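You operate a simulated robot arm through the tools that you are given. There is no shell and no other tool.

You are at the controls of a simulated robot arm. One attempt, no reset.

TASK
Put things in order on the sideboard top. At the end: the blue block stands on top of the grey tin; the green brush is on the black trivet; the white coffee pack (marked "STRONG") from the sideboard top stands where the green brush stood; the tall glass jar stands where the white coffee pack stood; whatever was shut is shut again. Leave all else as you found it, and nothing knocked over.
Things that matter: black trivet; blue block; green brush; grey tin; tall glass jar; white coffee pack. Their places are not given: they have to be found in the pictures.

It is judged by the outcome, as a careful person would: the job done as asked, and still so three seconds after it is handed in. It fails if anything else is knocked over, pushed out of place, dropped, spilled or broken.

THE ROBOT
A 7-joint arm with a two-finger parallel gripper, fixed in place. Base frame: the origin is on the floor under the middle of its stand, x ahead of it, y to its left, z up; the work surface is at about z = 92. Readings come in cm, degrees, newtons and seconds.
With the tool pointing down near the work surface it reaches from about 10 to 64 cm from the base axis. Its first joint turns from -66.0 to 66.0 degrees. Payload 1.57 kg.
The TCP is the grasp point between the finger pads, 3 cm short of the fingertips. In the tool frame z runs along the fingers and y along their closing line. The gripper opens to 8 cm. The fingers are 1.7 cm wide and 1.2 cm thick; the gripper's body (4 by 8.2 cm) begins 8 cm behind the TCP.
Orientation is that of the tool frame in the base frame, as a unit quaternion [x, y, z, w]. With the fingers straight down and closing along the base's y, the tool's x points along the base's -x, its y along +y and its z along -z.

THE INTERFACE
- The arm moves only by the tool nudge_tool. Its arguments are lists of equal length, an entry for each row: "dp": the shift along the tool's x, y, z in units of 50 mm (1.0 is 50 mm), a list of three; "dr": the turn, a rotation vector about the tool's x, y, z in units of 4 degrees (1.0 is 4 degrees), a list of three. In form: {"dp": [[dx, dy, dz], ...], "dr": [[wx, wy, wz], ...]}. A call has 1 to 20 rows; each row shifts and turns the commanded pose from where the row before left it, along the tool's axes as they then stand. "grip" is the gripper command, from -1 (shut) to 1 (fully open), values between in proportion, set as the call begins (left out, the last holds). A call with a number of a shift or a turn outside -1 to 1 is refused whole. A row lasts 0.2 s, in which the tool goes at most 5 cm and 8.6 degrees; a call with a longer step from one row to the next is refused whole, and so is a gripper value outside its range. Where a pose cannot be reached the arm comes as near as it can. A force on the tool above 40 N (or 10 N above the force at the start of the call, whichever is more), or a blocked arm, ends the call early, and 0.2 s more pass. Each finger travels about 7.2 cm/s and halts on what it meets, pressing with about 38 N; the grip force reading is that of the motor and also rises with nothing between the fingers. The clock runs only during rows and for 0.2 s after the last one: add rows that do not move to give the fingers time. It gives the time, the measured TCP pose, the force on the tool (base axes), the opening and the grip force at its end, in the units of the frame above (readings bear some noise), with the torque about the TCP (base axes, N m) and any sound that the robot's microphone picked up, and new pictures: "views" is both (left out), scene, wrist or none.
- Cameras (640 x 400 px; columns grow to the right, rows downward): "scene" is fixed at [6.62, 44.97, 141.52]; the picture's right is [-0.61, -0.79, 0.00], its down [-0.51, 0.39, -0.76] and it looks along [0.61, -0.46, -0.64] (base axes); focal length 304 px, centre (320, 200). "wrist" rides on the gripper at [7.2, -0.7, -12.2] in the tool frame; the picture's right is [0.09, 1.00, 0.00], its down [-0.84, 0.08, -0.54] and it looks along [-0.54, 0.05, 0.84] (tool axes); focal length 238 px, centre (320, 200).
- probe_pixels(camera, pixels): for up to 12 pixels [column, row] of the newest picture of that camera ("zoom" is the newest enlarged one), the place [x, y, z] in the base frame of the surface seen there, good to about 0.2 cm. It takes no simulated time.
- enlarge(camera, box): a new picture of the part [left, top, right, bottom] of that camera's present view, enlarged. It takes no simulated time.
- sign_off(): hands the job in; it is judged then, once.

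Unless the task says otherwise, let go and move clear before handing in.

The tools are called by a JSON object that holds its "name" and its "arguments". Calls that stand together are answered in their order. nudge_tool: Moves the arm, as the interface text tells. Its arguments: {"type":"object","properties":{"dp":{"type":"array"},"dr":{"type":"array"},"grip":{"type":"number"},"views":{"type":"string","enum":["both","scene","wrist","none"]}},"required":["dp","dr"]} The other tools are called the same way: probe_pixels (camera, pixels) gives the place of the surface under pixels of a picture; enlarge (camera, box) takes an enlarged picture of a part of a camera's view; sign_off () hands the job in.

At the start:

```text
clock: 0.0
ee_pos: [43.07, 10.76, 116.79]
tcp_rot: [0.0, 1.0, 0.001, 0.001]
force: [1.2, -0.1, 0.6]
wrist_torque: [0.04, 0.02, 0.01]
opening: 8.0
grasp_force: 0.1
```

scene: 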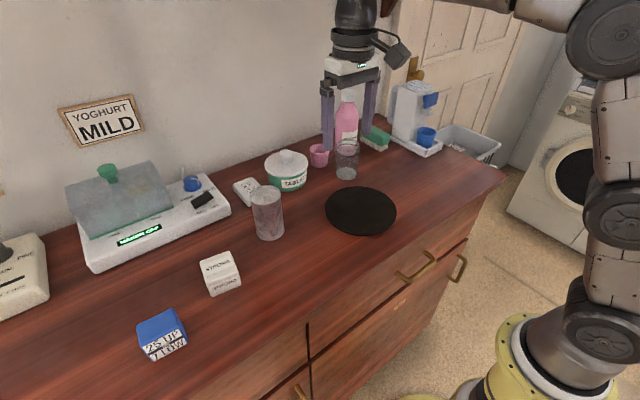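
wrist: 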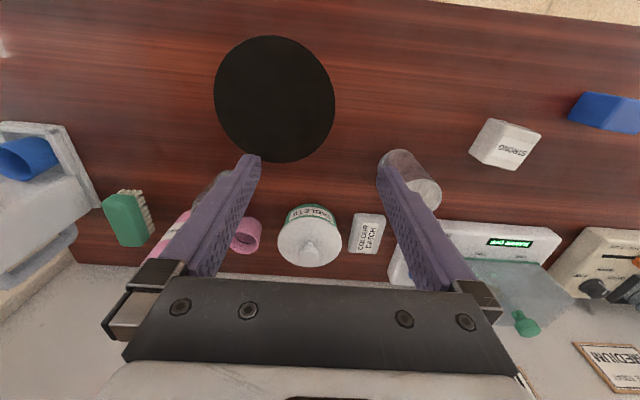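

The scene shows the black trivet near (360,210), a blue block at (162,333), a white pack at (220,272), a grey/glass cylinder at (268,213), a smaller clear one at (346,160), and a green brush near (377,138). I'll take enlarged views to tell them apart.

{"name": "enlarge", "arguments": {"camera": "scene", "box": [220, 80, 460, 230]}}

{"name": "enlarge", "arguments": {"camera": "scene", "box": [120, 180, 320, 370]}}

{"name": "enlarge", "arguments": {"camera": "wrist", "box": [0, 80, 320, 280]}}

{"name": "enlarge", "arguments": {"camera": "wrist", "box": [320, 80, 640, 280]}}

```text
2.67 times, centred on (340, 155) of scene
```

zoom: 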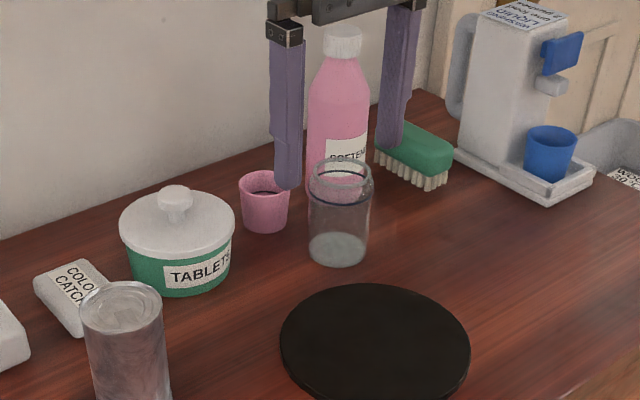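

```text
2.11 times, centred on (220, 275) of scene
```

zoom: 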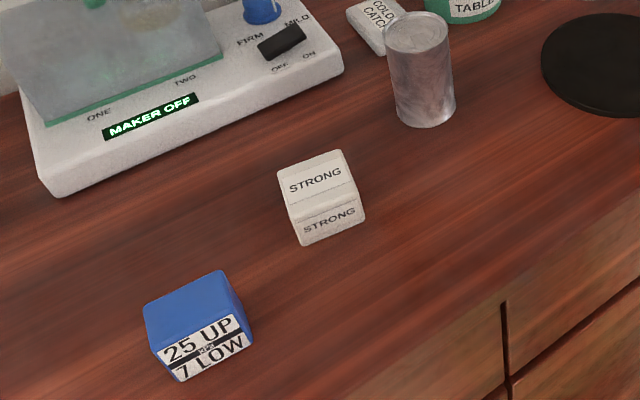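

```text
2.00 times, centred on (160, 180) of wrist
```

zoom: 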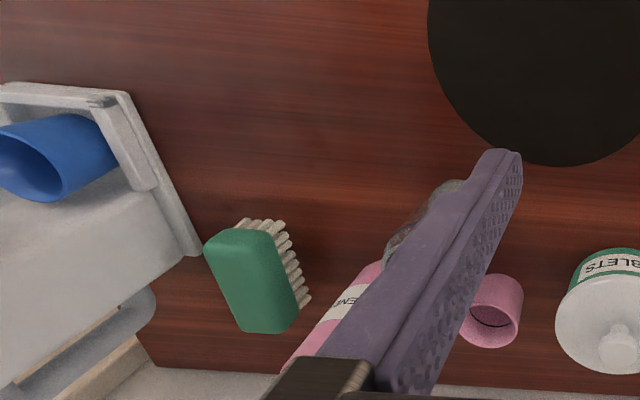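

```text
2.00 times, centred on (480, 180) of wrist
```

zoom: 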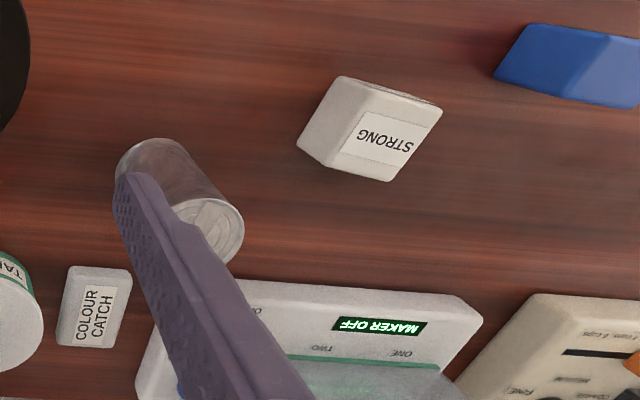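

The grey tin (lid with rings) is at scene (268,213), the glass jar at (346,160), and the brush at (377,138). I'll enlarge further, first the blue block's label, and then probe for places.

{"name": "enlarge", "arguments": {"camera": "scene", "box": [125, 295, 205, 370]}}

{"name": "enlarge", "arguments": {"camera": "scene", "box": [300, 80, 400, 190]}}

{"name": "probe_pixels", "arguments": {"camera": "scene", "pixels": [[138, 325], [173, 309], [186, 331], [148, 348], [152, 361], [187, 343], [200, 261], [229, 251], [240, 272], [208, 283], [213, 296], [241, 284]]}}

{"name": "probe_pixels", "arguments": {"camera": "scene", "pixels": [[266, 194], [252, 196], [282, 194], [265, 188], [268, 202], [270, 238], [261, 238], [268, 220], [325, 211], [396, 211], [360, 187], [362, 235]]}}

{"name": "probe_pixels", "arguments": {"camera": "scene", "pixels": [[346, 160], [346, 179], [338, 175], [355, 175], [336, 146], [358, 146], [372, 128], [389, 136], [366, 137], [380, 147], [388, 144], [376, 133]]}}

```text
5.33 times, centred on (165, 332) of scene
```

zoom: 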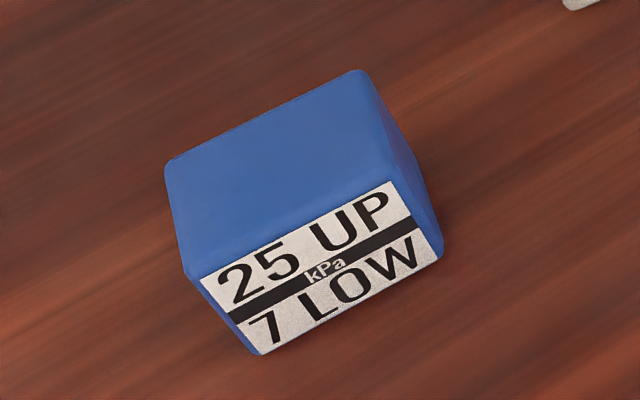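

```text
3.64 times, centred on (350, 135) of scene
```

zoom: 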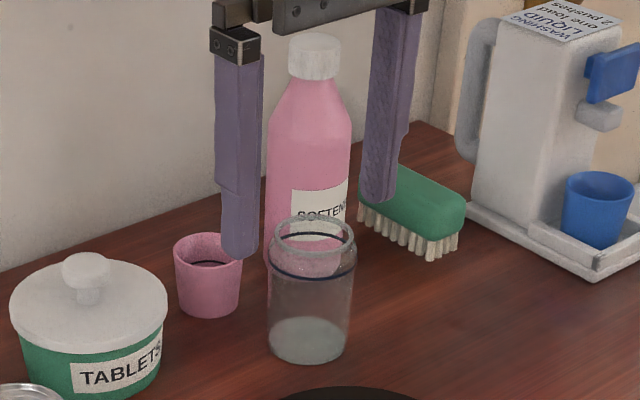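

```text
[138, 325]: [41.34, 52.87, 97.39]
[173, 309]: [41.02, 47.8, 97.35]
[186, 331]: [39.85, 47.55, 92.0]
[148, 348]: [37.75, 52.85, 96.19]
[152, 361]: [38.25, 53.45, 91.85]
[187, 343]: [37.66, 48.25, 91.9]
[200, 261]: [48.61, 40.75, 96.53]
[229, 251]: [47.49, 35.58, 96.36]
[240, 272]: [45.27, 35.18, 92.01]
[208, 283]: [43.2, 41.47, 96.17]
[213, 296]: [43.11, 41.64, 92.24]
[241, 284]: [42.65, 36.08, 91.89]
```

```text
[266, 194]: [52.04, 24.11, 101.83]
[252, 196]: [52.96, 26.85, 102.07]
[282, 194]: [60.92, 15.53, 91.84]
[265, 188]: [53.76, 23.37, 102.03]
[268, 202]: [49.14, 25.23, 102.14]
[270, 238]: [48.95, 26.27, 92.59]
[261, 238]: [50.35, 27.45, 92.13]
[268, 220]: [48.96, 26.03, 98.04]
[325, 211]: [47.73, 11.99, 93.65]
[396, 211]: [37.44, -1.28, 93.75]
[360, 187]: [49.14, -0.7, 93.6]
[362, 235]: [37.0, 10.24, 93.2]
```

```text
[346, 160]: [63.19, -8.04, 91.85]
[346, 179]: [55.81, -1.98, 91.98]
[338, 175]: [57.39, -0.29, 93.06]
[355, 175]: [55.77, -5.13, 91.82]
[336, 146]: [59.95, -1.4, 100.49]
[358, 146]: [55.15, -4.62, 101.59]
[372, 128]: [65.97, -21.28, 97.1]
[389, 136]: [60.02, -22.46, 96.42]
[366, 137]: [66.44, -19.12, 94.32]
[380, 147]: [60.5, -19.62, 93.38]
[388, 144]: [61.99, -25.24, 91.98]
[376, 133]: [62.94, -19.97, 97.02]
```

The tin's top is about z 102, the pack about z 96.4, the block about z 97.4, and the brush about z 97 at x≈63, y≈-21. I'll probe the surroundings of the brush and the outlines of the other objects more closely before moving.

{"name": "probe_pixels", "arguments": {"camera": "scene", "pixels": [[346, 95], [346, 125], [338, 130], [357, 125], [319, 155], [319, 145], [390, 148], [400, 135], [425, 155], [440, 148], [400, 100], [420, 90]]}}

{"name": "probe_pixels", "arguments": {"camera": "wrist", "pixels": [[120, 200], [105, 200], [125, 245], [148, 240], [135, 192], [150, 225], [115, 225], [140, 215], [285, 35], [215, 100], [335, 110], [275, 160]]}}

{"name": "probe_pixels", "arguments": {"camera": "wrist", "pixels": [[390, 160], [425, 190], [440, 190], [408, 155], [490, 120], [540, 133], [512, 170], [470, 155], [582, 95], [570, 120], [620, 130], [638, 100]]}}

{"name": "enlarge", "arguments": {"camera": "scene", "box": [340, 60, 500, 170]}}

```text
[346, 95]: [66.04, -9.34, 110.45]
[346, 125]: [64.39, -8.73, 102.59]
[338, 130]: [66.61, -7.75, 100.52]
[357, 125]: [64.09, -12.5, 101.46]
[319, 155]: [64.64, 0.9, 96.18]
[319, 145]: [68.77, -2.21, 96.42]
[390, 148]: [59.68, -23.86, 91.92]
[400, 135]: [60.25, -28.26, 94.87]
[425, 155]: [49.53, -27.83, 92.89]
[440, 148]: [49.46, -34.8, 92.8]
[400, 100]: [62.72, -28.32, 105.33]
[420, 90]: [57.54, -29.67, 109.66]
```

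```text
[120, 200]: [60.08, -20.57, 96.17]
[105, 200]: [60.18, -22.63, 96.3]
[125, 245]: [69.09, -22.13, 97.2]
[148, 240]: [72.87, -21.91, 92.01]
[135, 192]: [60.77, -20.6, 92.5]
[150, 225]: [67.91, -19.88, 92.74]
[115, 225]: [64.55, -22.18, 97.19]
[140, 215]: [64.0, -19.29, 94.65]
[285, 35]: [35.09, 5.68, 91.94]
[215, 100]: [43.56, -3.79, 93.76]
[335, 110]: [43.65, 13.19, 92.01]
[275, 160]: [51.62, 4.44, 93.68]
```

```text
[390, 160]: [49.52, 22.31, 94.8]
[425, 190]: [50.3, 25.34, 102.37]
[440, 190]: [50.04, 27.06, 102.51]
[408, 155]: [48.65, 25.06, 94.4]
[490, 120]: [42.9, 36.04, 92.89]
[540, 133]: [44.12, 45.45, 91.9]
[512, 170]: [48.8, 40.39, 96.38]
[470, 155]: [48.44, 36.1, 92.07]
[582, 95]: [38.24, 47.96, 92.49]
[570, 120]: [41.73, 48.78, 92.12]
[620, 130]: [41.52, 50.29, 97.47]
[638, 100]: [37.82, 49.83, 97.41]
```

```text
3.64 times, centred on (420, 115) of scene
```

zoom: 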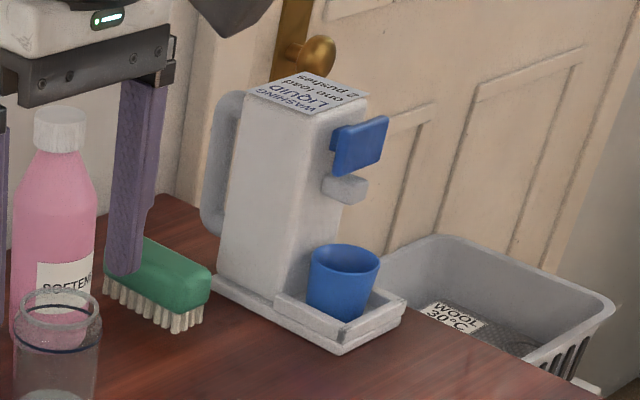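

The brush runs from about x=60 to x=69.5 at y≈-21, with the softener bottle at y≈-10 and the dispenser at y≈-28 to either side. I'll move the arm high over toward the brush to get a clear wrist view.

{"name": "nudge_tool", "arguments": {"dp": [[-0.175, -0.8, 0.0], [-0.175, -0.8, 0.0], [-0.175, -0.8, 0.0], [-0.175, -0.8, 0.0], [-0.175, -0.8, 0.0], [-0.175, -0.8, 0.0], [-0.175, -0.8, 0.0], [-0.175, -0.8, 0.0], [0, 0, 0]], "dr": [[0, 0, 0], [0, 0, 0], [0, 0, 0], [0, 0, 0], [0, 0, 0], [0, 0, 0], [0, 0, 0], [0, 0, 0], [0, 0, 0]], "grip": 1}}

```text
clock: 2.2
ee_pos: [52.2, -13.99, 118.3]
tcp_rot: [-0.068, 0.998, -0.005, 0.015]
force: [0.2, 0.6, -0.4]
wrist_torque: [0.0, 0.0, 0.0]
opening: 8.01
grasp_force: 0.1
stopped in row 9: the arm was blocked; the commanded pose is now the measured one
```

scene: 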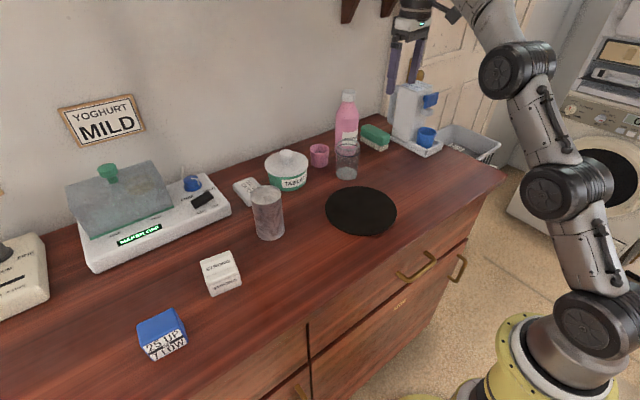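
wrist: 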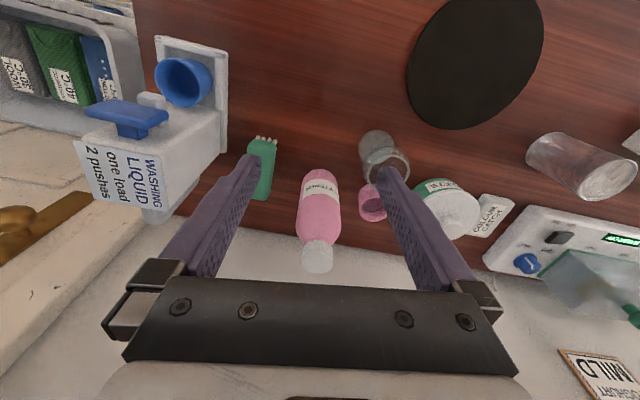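

The arm stopped at (52.2,-14.0,118.3) short of the goal; I can see brown brackets at scene (348,8) and (388,5), so there may be a shelf above that the arm met. I'll probe those and look closer.

{"name": "probe_pixels", "arguments": {"camera": "scene", "pixels": [[348, 5], [350, 18], [388, 5], [385, 14], [412, 10], [430, 5], [455, 10], [500, 20], [520, 70]]}}

{"name": "enlarge", "arguments": {"camera": "scene", "box": [300, 0, 560, 160]}}

{"name": "enlarge", "arguments": {"camera": "wrist", "box": [60, 0, 400, 280]}}

```text
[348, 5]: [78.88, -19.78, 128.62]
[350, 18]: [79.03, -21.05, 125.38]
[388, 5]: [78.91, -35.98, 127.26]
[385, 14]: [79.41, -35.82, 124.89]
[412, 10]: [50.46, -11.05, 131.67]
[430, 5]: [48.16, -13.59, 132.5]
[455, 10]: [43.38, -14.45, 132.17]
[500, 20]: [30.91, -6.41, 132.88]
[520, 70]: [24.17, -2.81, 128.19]
```

```text
2.46 times, centred on (430, 80) of scene
```

zoom: 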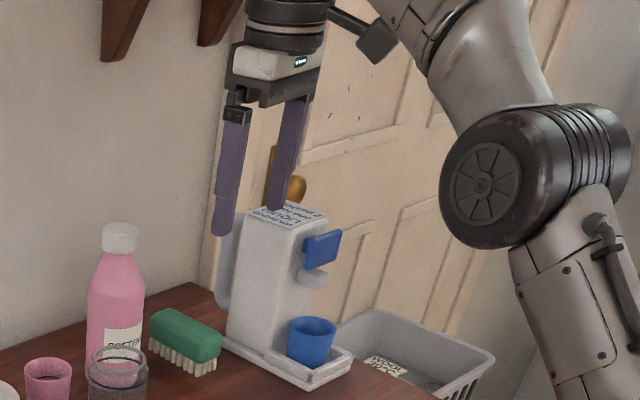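

```text
1.43 times, centred on (230, 140) of wrist
```

zoom: 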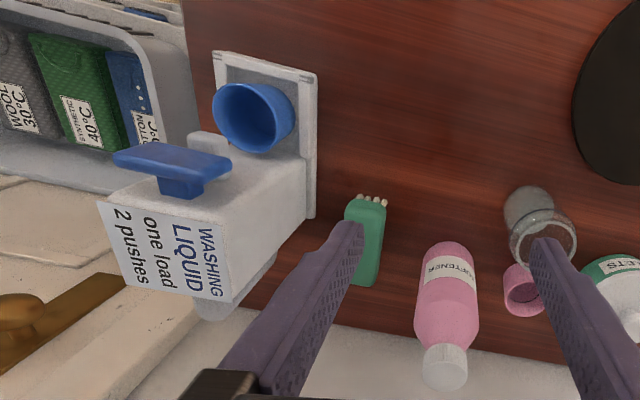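

The tool force is near zero, yet the first joint seems about 8° short of target, so something further up the arm may have met an obstacle, or it simply lagged. I'll probe the washing machine, door and arm links to see what is near.

{"name": "probe_pixels", "arguments": {"camera": "scene", "pixels": [[575, 160], [530, 180], [600, 60], [560, 60], [450, 50], [560, 190], [600, 270], [595, 340], [520, 350], [545, 130], [630, 110], [470, 5]]}}

{"name": "enlarge", "arguments": {"camera": "scene", "box": [440, 0, 640, 400]}}

```text
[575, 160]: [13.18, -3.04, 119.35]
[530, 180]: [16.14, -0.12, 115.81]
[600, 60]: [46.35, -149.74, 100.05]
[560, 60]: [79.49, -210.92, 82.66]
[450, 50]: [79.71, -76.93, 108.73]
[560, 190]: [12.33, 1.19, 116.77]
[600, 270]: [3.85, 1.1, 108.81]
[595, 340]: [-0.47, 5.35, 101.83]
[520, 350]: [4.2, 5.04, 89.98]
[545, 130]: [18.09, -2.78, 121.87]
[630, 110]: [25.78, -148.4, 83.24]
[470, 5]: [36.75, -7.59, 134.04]
```

```text
1.00 times, centred on (540, 200) of scene (not enlarged: the box is as wide or as high as the picture)
```

zoom: 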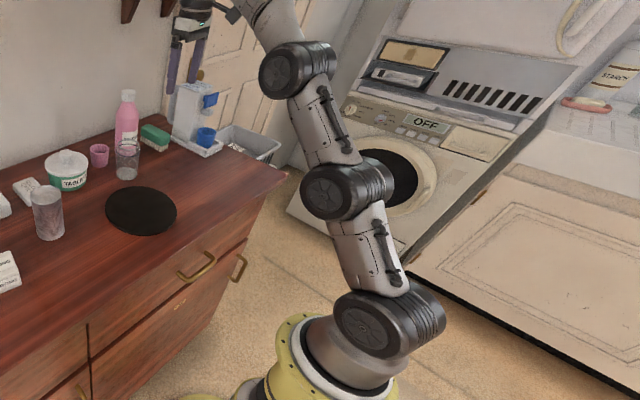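

Nothing visible touches the arm links, and no obstacle shows in the wrist picture. I'll hold still two rows, then lower slightly and go on in small slow steps to see whether it was lag or contact.

{"name": "nudge_tool", "arguments": {"dp": [[0, 0, 0], [0.2, 0.2, 0.3], [0.2, 0.1, 0.3], [0, 0, 0.3], [0, 0, 0]], "dr": [[0, 0, 0], [0, 0, 0], [0, 0, 0], [0, 0, 0], [0, 0, 0]]}}

```text
clock: 3.4
ee_pos: [49.99, -13.31, 113.29]
tcp_rot: [-0.065, 0.998, -0.004, 0.011]
force: [0.1, -0.1, 0.6]
wrist_torque: [-0.02, 0.02, 0.02]
opening: 7.98
grasp_force: 0.0
```

scene: 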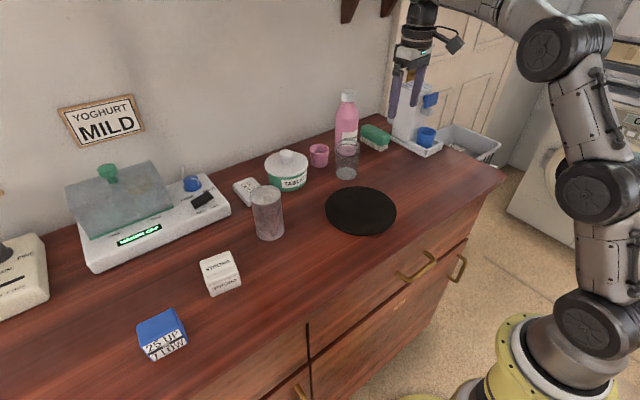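
wrist: 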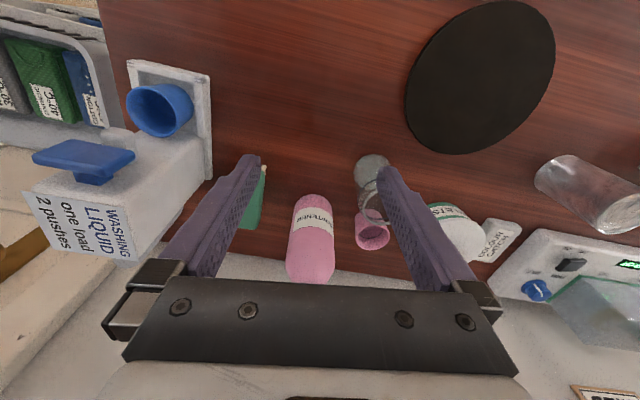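

It moves freely now, so the earlier stop was a reach limit at that height. The brush is hidden behind the left finger at (250,200), so I'll shift right (−y) and down a little to look at it between the fingers.

{"name": "nudge_tool", "arguments": {"dp": [[0.15, -0.37, 0.12], [0.15, -0.37, 0.12], [0.15, -0.37, 0.12], [0.15, -0.37, 0.12], [0, 0, 0]], "dr": [[0, 0, 0], [0, 0, 0], [0, 0, 0], [0, 0, 0], [0, 0, 0]]}}

```text
clock: 4.6
ee_pos: [48.22, -21.21, 111.0]
tcp_rot: [-0.064, 0.998, -0.003, 0.011]
force: [-0.3, 0.3, 0.3]
wrist_torque: [0.0, 0.0, 0.0]
opening: 8.02
grasp_force: 0.2
```

scene: 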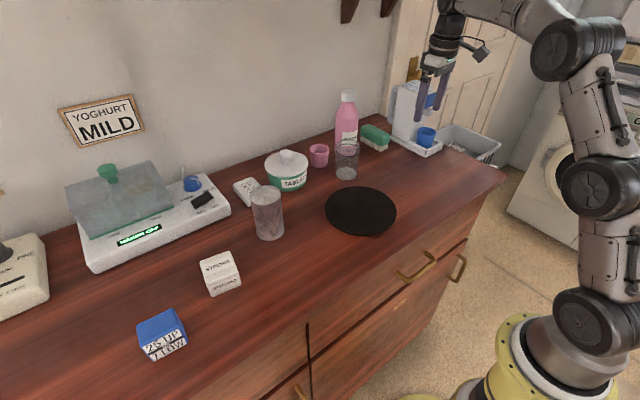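
wrist: 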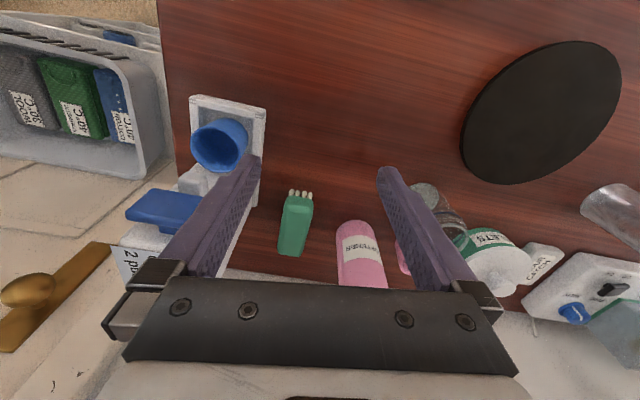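

The brush now shows clearly at wrist (296,224), between the dispenser tray at (245,130) and the softener bottle at (360,250). I'll enlarge it and probe its outline and its neighbours.

{"name": "enlarge", "arguments": {"camera": "wrist", "box": [220, 150, 400, 290]}}

{"name": "probe_pixels", "arguments": {"camera": "wrist", "pixels": [[286, 199], [311, 200], [300, 198], [283, 225], [307, 225], [295, 225], [280, 253], [302, 254], [290, 252], [291, 192], [308, 192], [265, 200]]}}

{"name": "probe_pixels", "arguments": {"camera": "wrist", "pixels": [[258, 150], [250, 200], [237, 240], [262, 112], [340, 230], [337, 250], [345, 222], [365, 222], [355, 280], [290, 262], [300, 275], [270, 240]]}}

{"name": "probe_pixels", "arguments": {"camera": "scene", "pixels": [[365, 130], [391, 140], [362, 140], [368, 124], [385, 132], [375, 131], [381, 139], [370, 136], [392, 147], [410, 150], [348, 95], [344, 110]]}}

```text
2.86 times, centred on (310, 220) of wrist
```

zoom: 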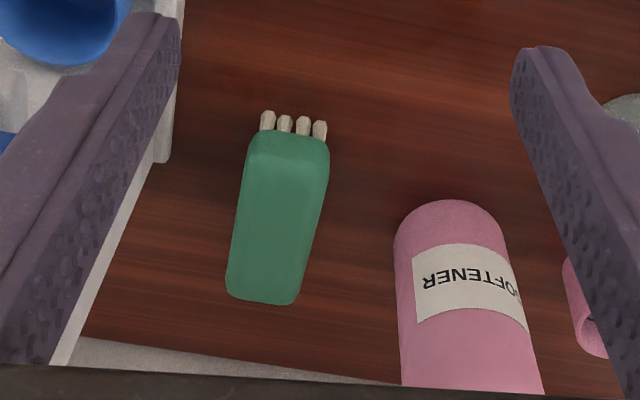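

```text
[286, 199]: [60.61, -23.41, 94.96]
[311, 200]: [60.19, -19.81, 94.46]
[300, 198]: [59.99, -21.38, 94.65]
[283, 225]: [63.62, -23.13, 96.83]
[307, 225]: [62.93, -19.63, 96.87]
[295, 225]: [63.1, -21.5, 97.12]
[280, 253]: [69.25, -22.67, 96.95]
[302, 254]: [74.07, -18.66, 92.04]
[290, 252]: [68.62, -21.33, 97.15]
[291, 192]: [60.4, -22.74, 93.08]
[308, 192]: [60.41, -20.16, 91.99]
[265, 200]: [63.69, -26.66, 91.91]
```

```text
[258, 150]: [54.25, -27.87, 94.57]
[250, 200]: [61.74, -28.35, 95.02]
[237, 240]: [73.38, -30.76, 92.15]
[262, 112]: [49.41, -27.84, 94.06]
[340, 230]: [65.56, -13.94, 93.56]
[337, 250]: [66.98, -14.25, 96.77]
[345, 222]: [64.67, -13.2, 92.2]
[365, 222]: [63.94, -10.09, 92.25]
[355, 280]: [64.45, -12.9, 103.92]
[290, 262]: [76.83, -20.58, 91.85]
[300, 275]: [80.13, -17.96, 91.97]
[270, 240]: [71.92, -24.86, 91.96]
```

```text
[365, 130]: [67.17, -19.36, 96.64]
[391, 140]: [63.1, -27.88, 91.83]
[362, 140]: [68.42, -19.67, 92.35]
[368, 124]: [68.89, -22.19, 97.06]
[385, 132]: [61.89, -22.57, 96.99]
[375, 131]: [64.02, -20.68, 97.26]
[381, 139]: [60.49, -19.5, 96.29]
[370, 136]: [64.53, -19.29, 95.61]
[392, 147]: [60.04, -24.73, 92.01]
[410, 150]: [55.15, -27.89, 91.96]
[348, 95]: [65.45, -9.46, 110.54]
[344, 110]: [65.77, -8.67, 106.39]
```

The brush spans x 59.8–69.5, y −23.3 to −19.5, top z 97.2, turned about 4.6°, so its centre is (64.7,−21.3), radius 68. That's past straight-down reach, so I'll tilt the tool about 20° outward and match the yaw.

{"name": "nudge_tool", "arguments": {"dp": [[0, 0, 0], [0, 0, 0], [0, 0, 0], [0, 0, 0], [0, 0, 0], [0, 0, 0], [0, 0, 0]], "dr": [[0, 0, 0.67], [0, -1, 0], [0, -1, 0], [0, -1, 0], [0, -1, 0], [0, -0.7, 0], [0, 0, 0]], "grip": 0.75}}

```text
clock: 6.2
ee_pos: [48.22, -21.02, 111.06]
tcp_rot: [-0.041, 0.984, 0.003, 0.176]
force: [-0.1, 0.3, 0.1]
wrist_torque: [0.0, -0.03, 0.02]
opening: 7.0
grasp_force: 0.0
```

scene: 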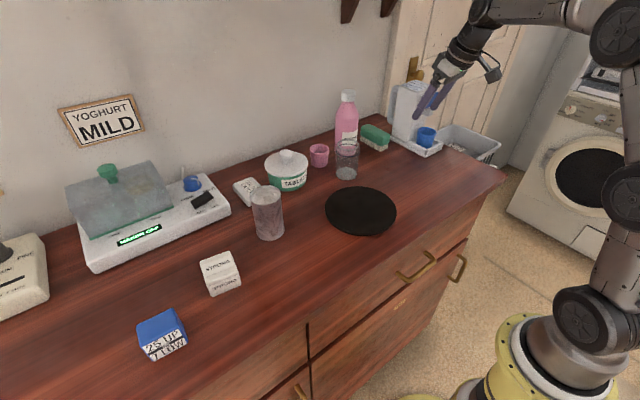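
wrist: 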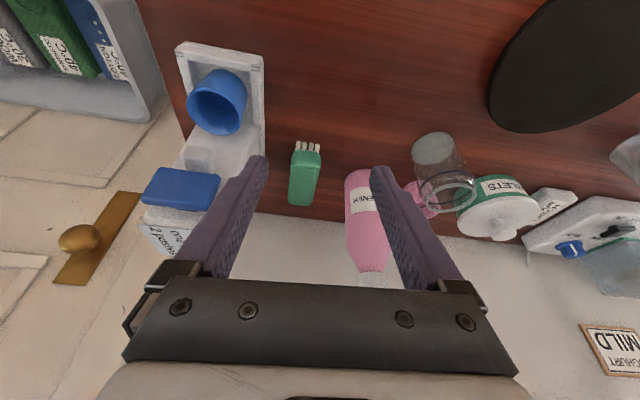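

Pose is good: tilt 20°, yaw about 4.8°. Now I'll move to a pre-grasp point above the brush at (64.3,−21.35,103).

{"name": "nudge_tool", "arguments": {"dp": [[-0.408, -0.0525, 0.438], [-0.408, -0.0525, 0.438], [-0.408, -0.0525, 0.438], [-0.408, -0.0525, 0.438], [-0.408, -0.0525, 0.438], [-0.408, -0.0525, 0.438], [0, 0, 0]], "dr": [[0, 0, 0], [0, 0, 0], [0, 0, 0], [0, 0, 0], [0, 0, 0], [0, 0, 0], [0, 0, 0]]}}

```text
clock: 7.8
ee_pos: [64.1, -21.45, 102.91]
tcp_rot: [-0.041, 0.984, 0.003, 0.175]
force: [0.3, 1.0, -0.6]
wrist_torque: [-0.02, 0.02, -0.01]
opening: 7.01
grasp_force: 0.0
```

scene: 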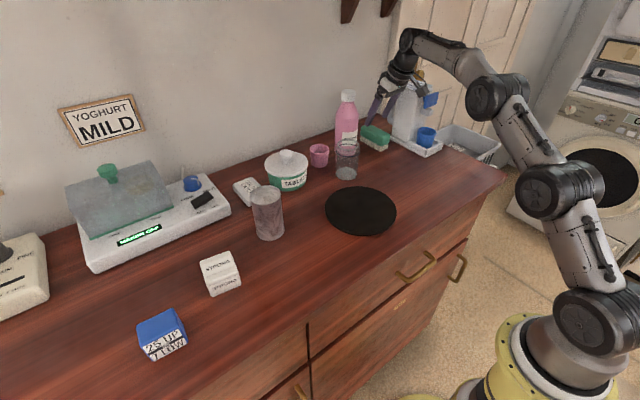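
wrist: 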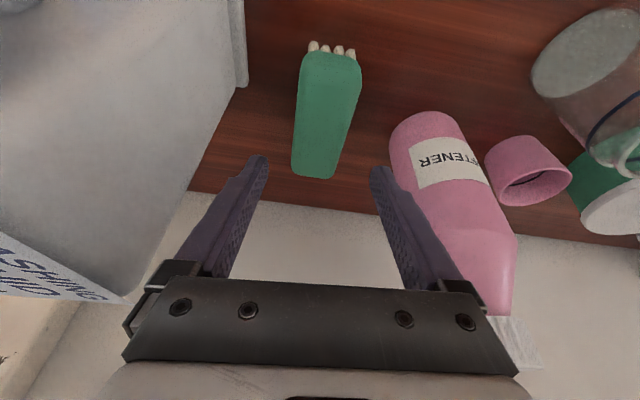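

The brush sits centred between the fingers (wrist column ~325). I'll descend straight down to TCP z≈96.2.

{"name": "nudge_tool", "arguments": {"dp": [[0.106, 0.007, 0.318], [0.106, 0.007, 0.318], [0.106, 0.007, 0.318], [0.106, 0.007, 0.318], [0, 0, 0]], "dr": [[0, 0, 0], [0, 0, 0], [0, 0, 0], [0, 0, 0], [0, 0, 0]]}}

```text
clock: 9.0
ee_pos: [64.45, -21.25, 96.24]
tcp_rot: [-0.041, 0.984, 0.004, 0.175]
force: [0.6, -0.1, 0.7]
wrist_torque: [-0.01, 0.03, -0.03]
opening: 7.02
grasp_force: 0.0
```

scene: 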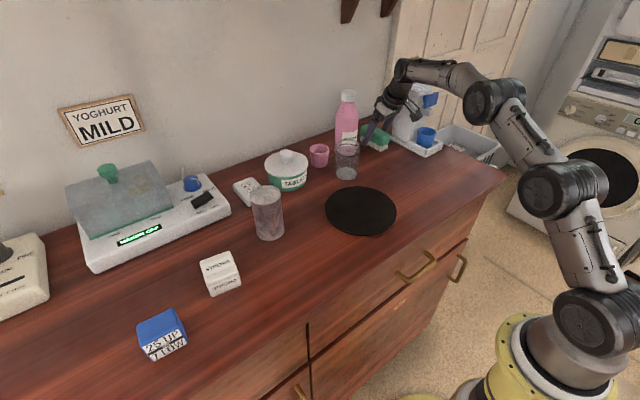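
wrist: 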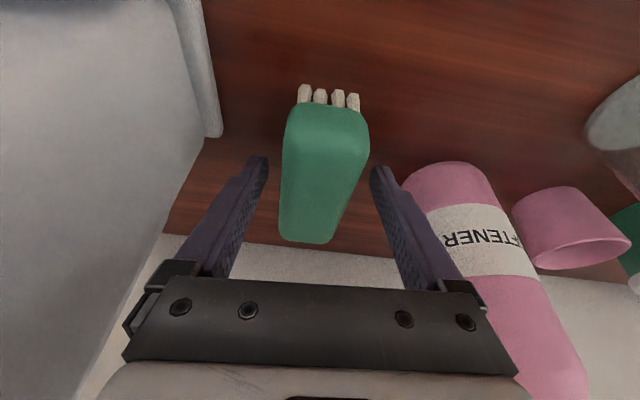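

The fingers straddle the brush, clear of the bottle and dispenser. I'll close moderately first and read the opening and grip force.

{"name": "nudge_tool", "arguments": {"dp": [[0, 0, 0], [0, 0, 0], [0, 0, 0], [0, 0, 0]], "dr": [[0, 0, 0], [0, 0, 0], [0, 0, 0], [0, 0, 0]], "grip": -0.1}}

```text
clock: 10.0
ee_pos: [64.58, -21.24, 96.18]
tcp_rot: [-0.042, 0.984, 0.003, 0.175]
force: [0.6, -1.0, 0.9]
wrist_torque: [0.01, 0.0, 0.0]
opening: 4.12
grasp_force: 38.1
```

scene: 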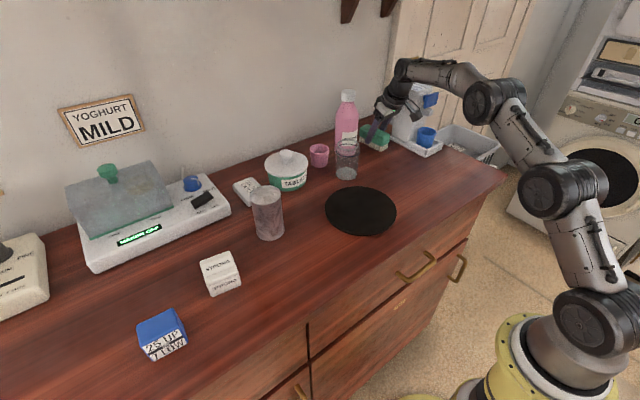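
wrist: 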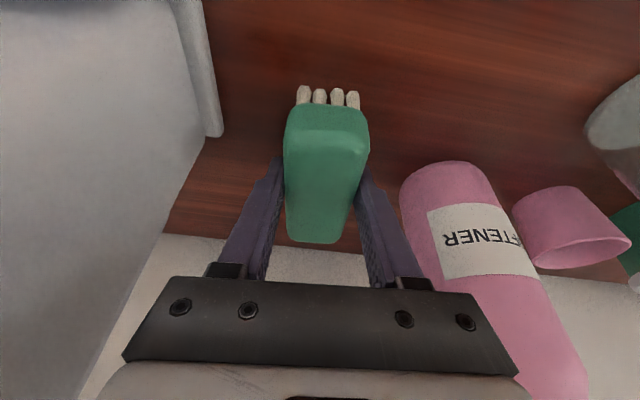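

The brush is held at 4.12 cm with 38 N. I'll lift it straight up 6 cm, then draw back toward the base while rising, clear of the softener bottle.

{"name": "nudge_tool", "arguments": {"dp": [[-0.07, 0, -0.19], [-0.139, -0.003, -0.376], [-0.139, -0.003, -0.376], [-0.07, 0, -0.19], [0.504, 0.048, -0.364], [0.504, 0.048, -0.364], [0.504, 0.048, -0.364], [0.504, 0.048, -0.364], [0.504, 0.048, -0.364], [0.504, 0.048, -0.364], [0, 0, 0]], "dr": [[0, 0, 0], [0, 0, 0], [0, 0, 0], [0, 0, 0], [0, 0, 0], [0, 0, 0], [0, 0, 0], [0, 0, 0], [0, 0, 0], [0, 0, 0], [0, 0, 0]]}}

```text
clock: 12.4
ee_pos: [46.35, -21.17, 107.29]
tcp_rot: [-0.042, 0.984, 0.004, 0.175]
force: [0.7, 0.3, -0.5]
wrist_torque: [0.01, 0.0, -0.02]
opening: 4.13
grasp_force: 38.0
```

scene: 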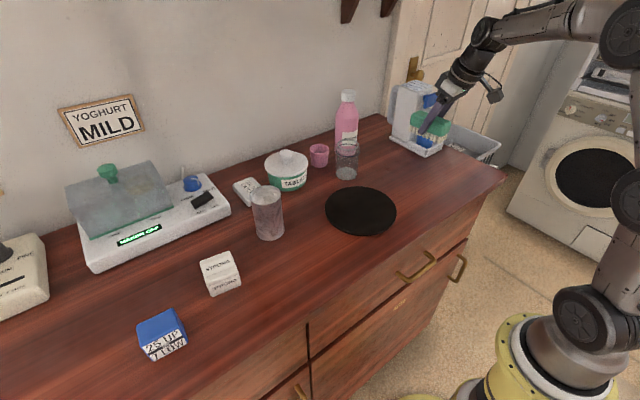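
wrist: 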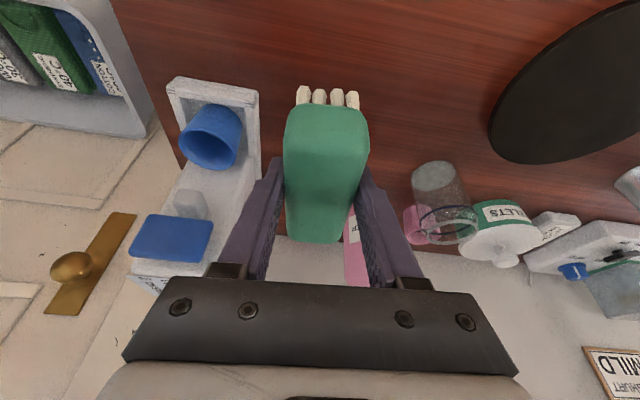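

The brush hangs level in the grip. Next I'll carry it sideways over the trivet centre, about (43.3,4.7).

{"name": "nudge_tool", "arguments": {"dp": [[0.0335, 0.652, 0.0165], [0.0335, 0.652, 0.0165], [0.0335, 0.652, 0.0165], [0.0335, 0.652, 0.0165], [0.0335, 0.652, 0.0165], [0.0335, 0.652, 0.0165], [0.0335, 0.652, 0.0165], [0.0335, 0.652, 0.0165], [0, 0, 0]], "dr": [[0, 0, 0], [0, 0, 0], [0, 0, 0], [0, 0, 0], [0, 0, 0], [0, 0, 0], [0, 0, 0], [0, 0, 0], [0, 0, 0]]}}

```text
clock: 14.4
ee_pos: [43.13, 4.74, 106.17]
tcp_rot: [-0.042, 0.984, 0.003, 0.175]
force: [0.7, 0.5, -0.2]
wrist_torque: [-0.02, -0.01, 0.0]
opening: 4.13
grasp_force: 38.0
```

scene: 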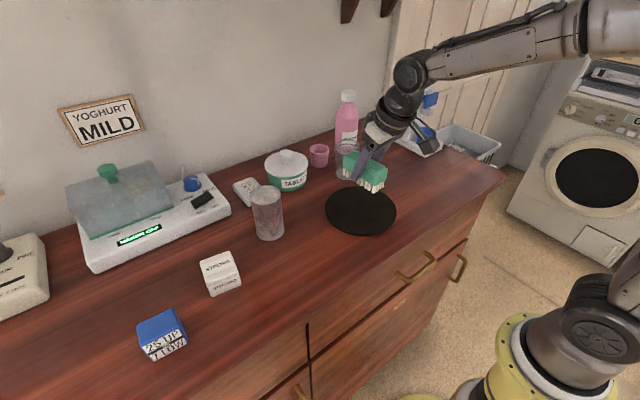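
wrist: 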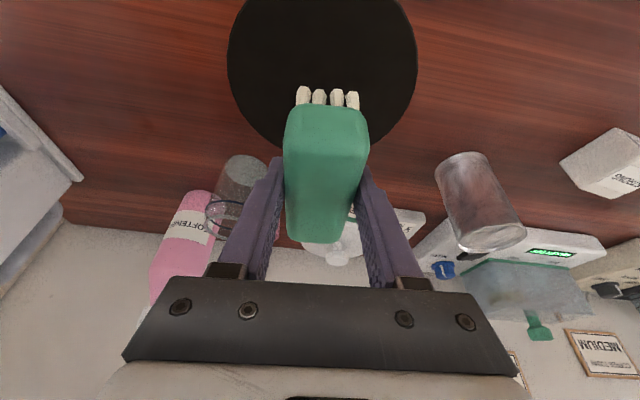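

The brush is over the trivet at TCP (43.1,4.7,106.2). I'll lower it 8 cm, so its bristles just meet the trivet top (z 93.7).

{"name": "nudge_tool", "arguments": {"dp": [[0.1086, 0.0024, 0.306], [0.1086, 0.0024, 0.306], [0.1086, 0.0024, 0.306], [0.1086, 0.0024, 0.306], [0.1086, 0.0024, 0.306], [0, 0, 0]], "dr": [[0, 0, 0], [0, 0, 0], [0, 0, 0], [0, 0, 0], [0, 0, 0], [0, 0, 0]]}}

{"name": "enlarge", "arguments": {"camera": "scene", "box": [300, 120, 430, 250]}}

```text
clock: 15.8
ee_pos: [43.32, 4.71, 98.0]
tcp_rot: [-0.041, 0.984, 0.003, 0.175]
force: [-1.7, -0.2, 5.2]
wrist_torque: [0.08, 0.28, 0.04]
opening: 4.14
grasp_force: 38.2
```

scene: 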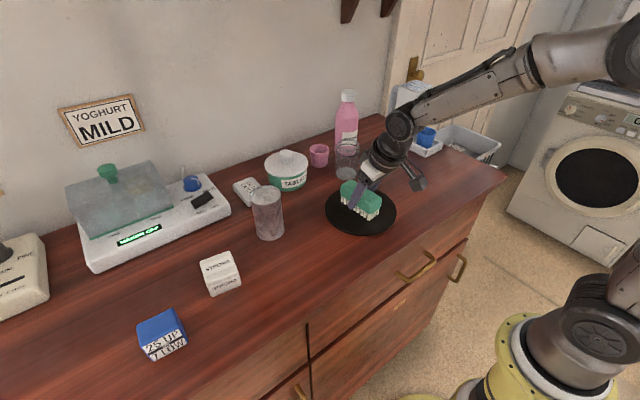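
wrist: 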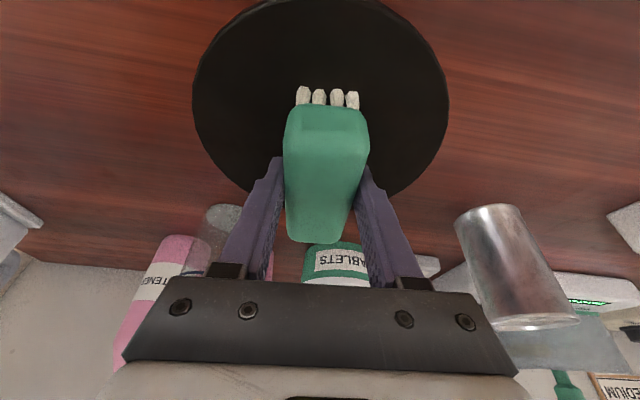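

```text
3.08 times, centred on (365, 185) of scene
```

zoom: 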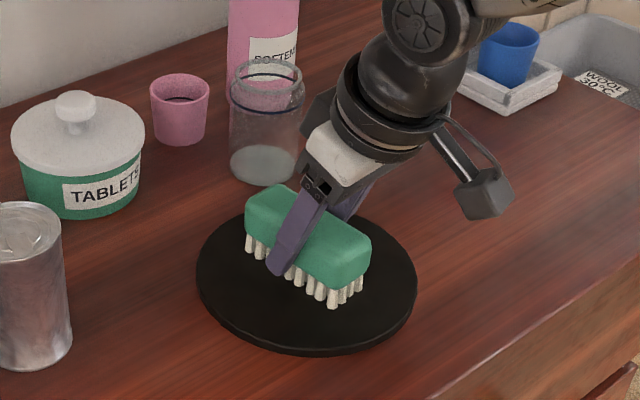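

The upward force of 5 N shows the brush rests on the trivet. I'll release it.

{"name": "nudge_tool", "arguments": {"dp": [[0, 0, 0], [0, 0, 0], [0, 0, 0], [0, 0, 0]], "dr": [[0, 0, 0], [0, 0, 0], [0, 0, 0], [0, 0, 0]], "grip": 0.6}}

```text
clock: 16.8
ee_pos: [43.34, 4.69, 97.87]
tcp_rot: [-0.041, 0.984, 0.003, 0.174]
force: [0.3, -0.4, -0.5]
wrist_torque: [0.01, -0.02, -0.02]
opening: 6.41
grasp_force: 0.2
```

scene: 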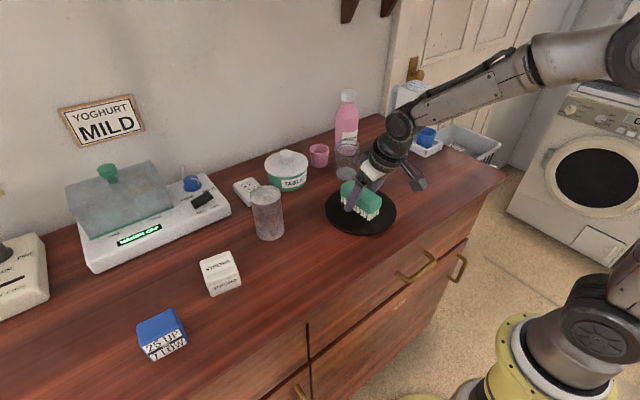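
wrist: 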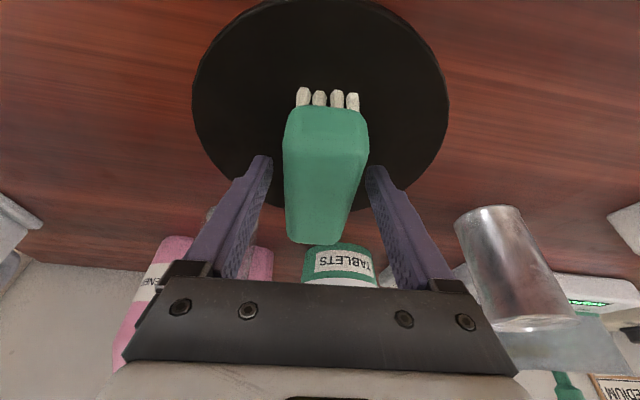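

The brush stands free on the trivet. I'll back out along the tool axis, swing over toward the white pack at about (45.6,38.4), and turn the tool about 12° to suit the pack's orientation.

{"name": "nudge_tool", "arguments": {"dp": [[0, 0, -0.3], [0, 0, -0.7], [0, 0, -0.7], [0, 0, -0.7], [0.077, 0.689, -0.035], [0.077, 0.689, -0.035], [0.077, 0.689, -0.035], [0.077, 0.689, -0.035], [0.077, 0.689, -0.035], [0.077, 0.689, -0.035], [0.077, 0.689, -0.035], [0.077, 0.689, -0.035], [0.077, 0.689, -0.035], [0.077, 0.689, -0.035], [0, 0, 0], [0, 0, 0], [0, 0, 0], [0, 0, 0], [0, 0, 0]], "dr": [[0, 0, 0], [0, 0, 0], [0, 0, 0], [0, 0, 0], [0, 0, 0], [0, 0, 0], [0, 0, 0], [0, 0, 0], [0, 0, 0], [0, 0, 0], [0, 0, 0], [0, 0, 0], [0, 0, 0], [0, 0, 0], [0.26, 0.006, 0.705], [0.26, 0.006, 0.705], [0.26, 0.006, 0.705], [0.26, 0.006, 0.705], [0, 0, 0]], "grip": 1}}

```text
clock: 20.8
ee_pos: [32.19, 38.38, 109.28]
tcp_rot: [0.063, 0.982, -0.016, 0.175]
force: [-0.4, -0.1, 0.0]
wrist_torque: [0.01, -0.01, 0.0]
opening: 7.99
grasp_force: 0.1
```

scene: 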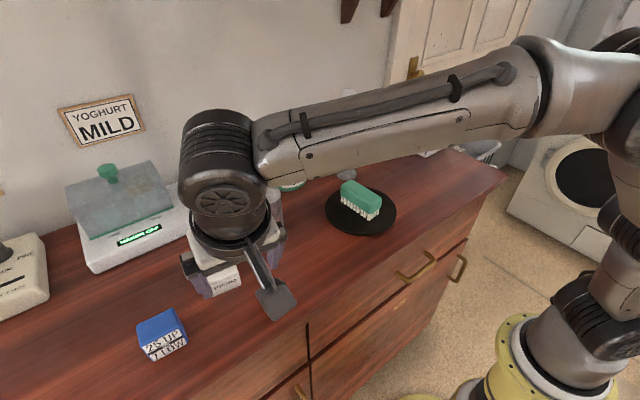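
wrist: 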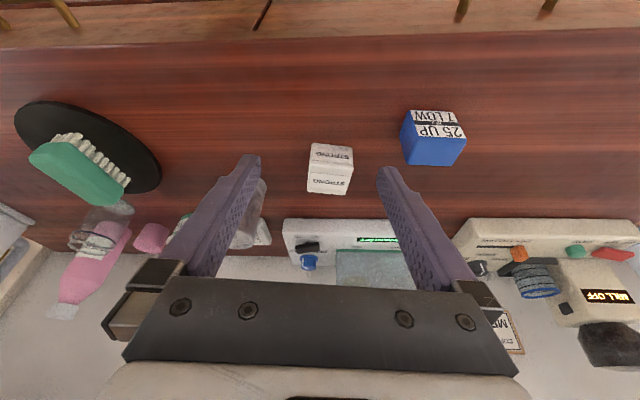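

The white pack is now centred in the wrist view at (330,168), and the blue block at (433,138). I'll enlarge and probe both.

{"name": "enlarge", "arguments": {"camera": "wrist", "box": [280, 90, 480, 215]}}

{"name": "probe_pixels", "arguments": {"camera": "wrist", "pixels": [[312, 146], [352, 150], [309, 191], [347, 193], [308, 166], [351, 172], [330, 168], [330, 185], [330, 155], [320, 180], [340, 180], [313, 144]]}}

{"name": "probe_pixels", "arguments": {"camera": "wrist", "pixels": [[414, 113], [457, 111], [418, 137], [464, 141], [404, 123], [404, 150], [408, 163], [455, 164], [432, 150], [440, 120], [410, 140], [462, 138]]}}

```text
3.20 times, centred on (380, 152) of wrist
```

zoom: 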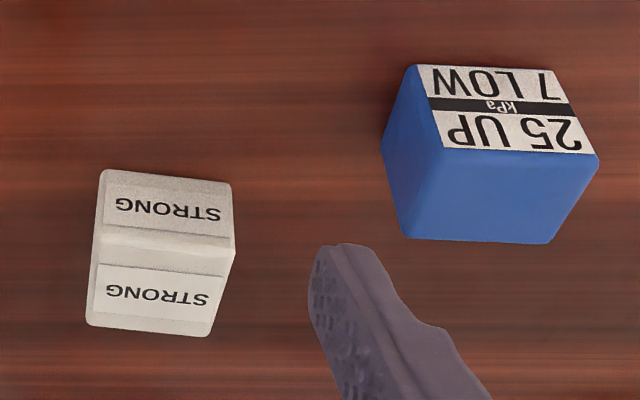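

```text
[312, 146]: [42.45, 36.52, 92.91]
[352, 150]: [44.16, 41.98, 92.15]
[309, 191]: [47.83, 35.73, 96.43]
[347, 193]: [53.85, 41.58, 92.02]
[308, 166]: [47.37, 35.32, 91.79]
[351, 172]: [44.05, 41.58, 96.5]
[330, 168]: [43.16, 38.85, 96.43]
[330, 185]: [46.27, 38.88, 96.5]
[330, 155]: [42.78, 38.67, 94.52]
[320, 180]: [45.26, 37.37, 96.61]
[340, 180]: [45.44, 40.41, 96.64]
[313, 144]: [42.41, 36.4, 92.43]
```

```text
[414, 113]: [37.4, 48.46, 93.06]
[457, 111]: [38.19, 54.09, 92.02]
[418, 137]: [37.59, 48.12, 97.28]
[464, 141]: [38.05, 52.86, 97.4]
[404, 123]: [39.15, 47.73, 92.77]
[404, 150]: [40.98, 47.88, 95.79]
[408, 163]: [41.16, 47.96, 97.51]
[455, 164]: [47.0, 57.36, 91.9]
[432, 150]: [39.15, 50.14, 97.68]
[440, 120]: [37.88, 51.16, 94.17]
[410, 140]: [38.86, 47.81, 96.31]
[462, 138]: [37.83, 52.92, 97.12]
```

The pack's centre is about (45.5,38.6), top z 96.5, yaw about −7.7°, which matches the tool's −7.4°. I'll move to a pre-grasp point above it at (45.1,38.6,102).

{"name": "nudge_tool", "arguments": {"dp": [[-0.378, 0.078, 0.45], [-0.378, 0.078, 0.45], [-0.378, 0.078, 0.45], [-0.378, 0.078, 0.45], [-0.378, 0.078, 0.45], [0, 0, 0]], "dr": [[0, 0, 0], [0, 0, 0], [0, 0, 0], [0, 0, 0], [0, 0, 0], [0, 0, 0]], "grip": 1}}

```text
clock: 22.2
ee_pos: [44.97, 38.64, 101.85]
tcp_rot: [0.062, 0.983, -0.015, 0.174]
force: [-0.5, 0.1, -0.6]
wrist_torque: [0.0, 0.01, 0.01]
opening: 8.04
grasp_force: 0.1
```

scene: 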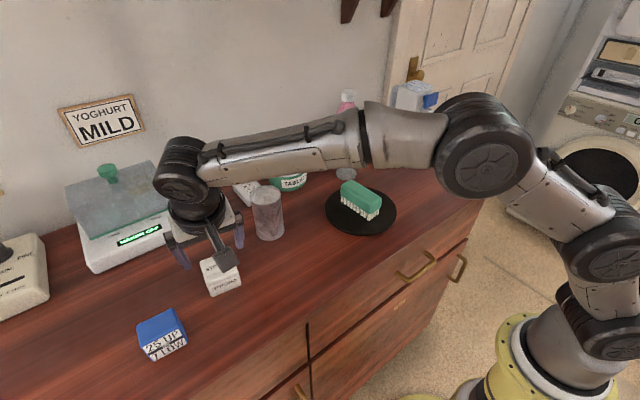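
wrist: 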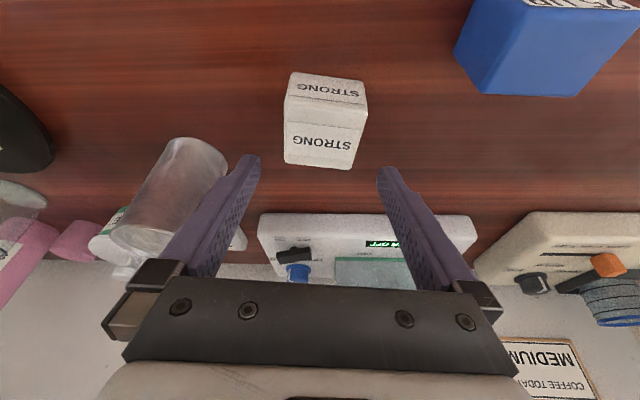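

The pack is centred between the fingers at wrist column ~325. I'll check its corners once more from here before going down.

{"name": "probe_pixels", "arguments": {"camera": "wrist", "pixels": [[286, 123], [362, 130], [286, 160], [350, 166], [320, 145], [290, 74], [364, 82], [288, 100], [366, 105], [325, 165], [284, 140], [358, 150]]}}

```text
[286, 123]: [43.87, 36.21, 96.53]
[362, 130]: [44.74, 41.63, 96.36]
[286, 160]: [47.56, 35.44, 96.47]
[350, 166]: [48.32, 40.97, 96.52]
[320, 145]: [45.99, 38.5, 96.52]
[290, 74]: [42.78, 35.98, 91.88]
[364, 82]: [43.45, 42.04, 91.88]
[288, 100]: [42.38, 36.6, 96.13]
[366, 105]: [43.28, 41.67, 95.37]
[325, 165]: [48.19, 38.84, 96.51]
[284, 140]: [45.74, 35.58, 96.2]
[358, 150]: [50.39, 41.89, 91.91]
```

The pack's edges give a centre of (45.5,38.57) and a width of about 5.8 cm. I'll descend to TCP z≈95.7.

{"name": "nudge_tool", "arguments": {"dp": [[0.1, 0.002, 0.29], [0.1, 0.002, 0.29], [0.1, 0.002, 0.29], [0.1, 0.002, 0.29], [0, 0, 0]], "dr": [[0, 0, 0], [0, 0, 0], [0, 0, 0], [0, 0, 0], [0, 0, 0]]}}

```text
clock: 23.4
ee_pos: [45.16, 38.49, 95.83]
tcp_rot: [0.062, 0.983, -0.015, 0.173]
force: [0.7, 0.0, 0.6]
wrist_torque: [-0.04, -0.02, 0.01]
opening: 8.0
grasp_force: 0.1
```

scene: 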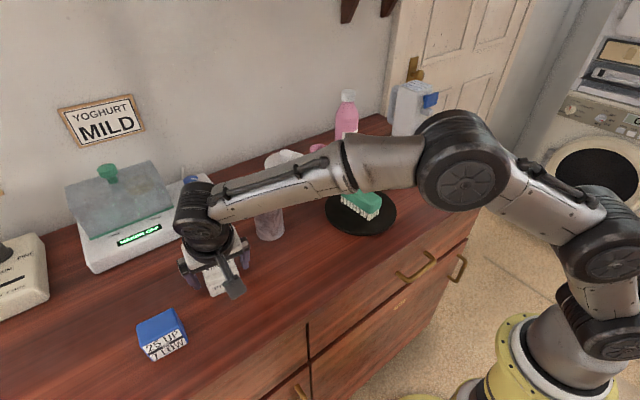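
wrist: 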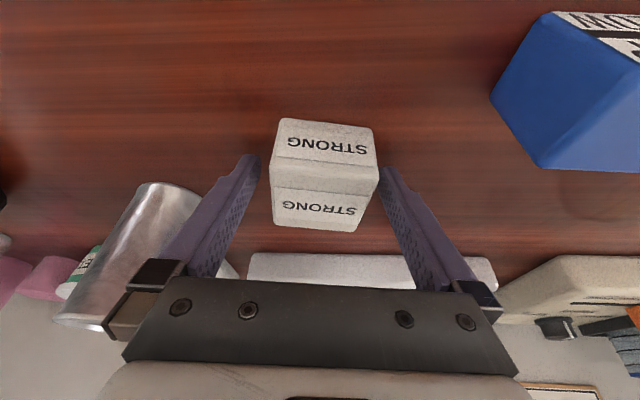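

The fingers straddle the pack evenly. I'll close gently to about 5.6 cm first and see how the grip force reads.

{"name": "nudge_tool", "arguments": {"dp": [[0, 0, 0], [0, 0, 0], [0, 0, 0]], "dr": [[0, 0, 0], [0, 0, 0], [0, 0, 0]], "grip": 0.4, "views": "wrist"}}

```text
clock: 24.2
ee_pos: [45.13, 38.41, 95.78]
tcp_rot: [0.062, 0.983, -0.015, 0.174]
force: [0.5, -0.2, -0.4]
wrist_torque: [0.03, -0.03, -0.02]
opening: 5.74
grasp_force: 38.0
```

wrist: 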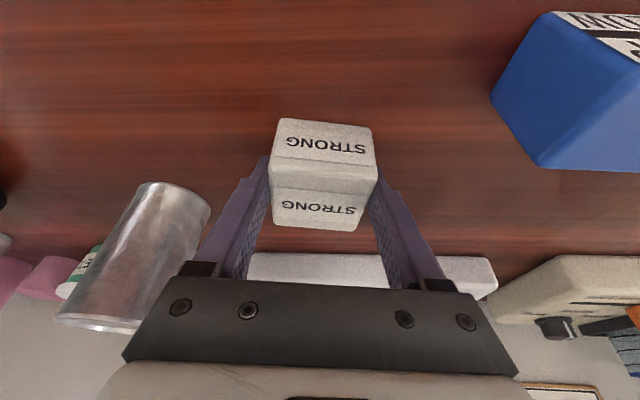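

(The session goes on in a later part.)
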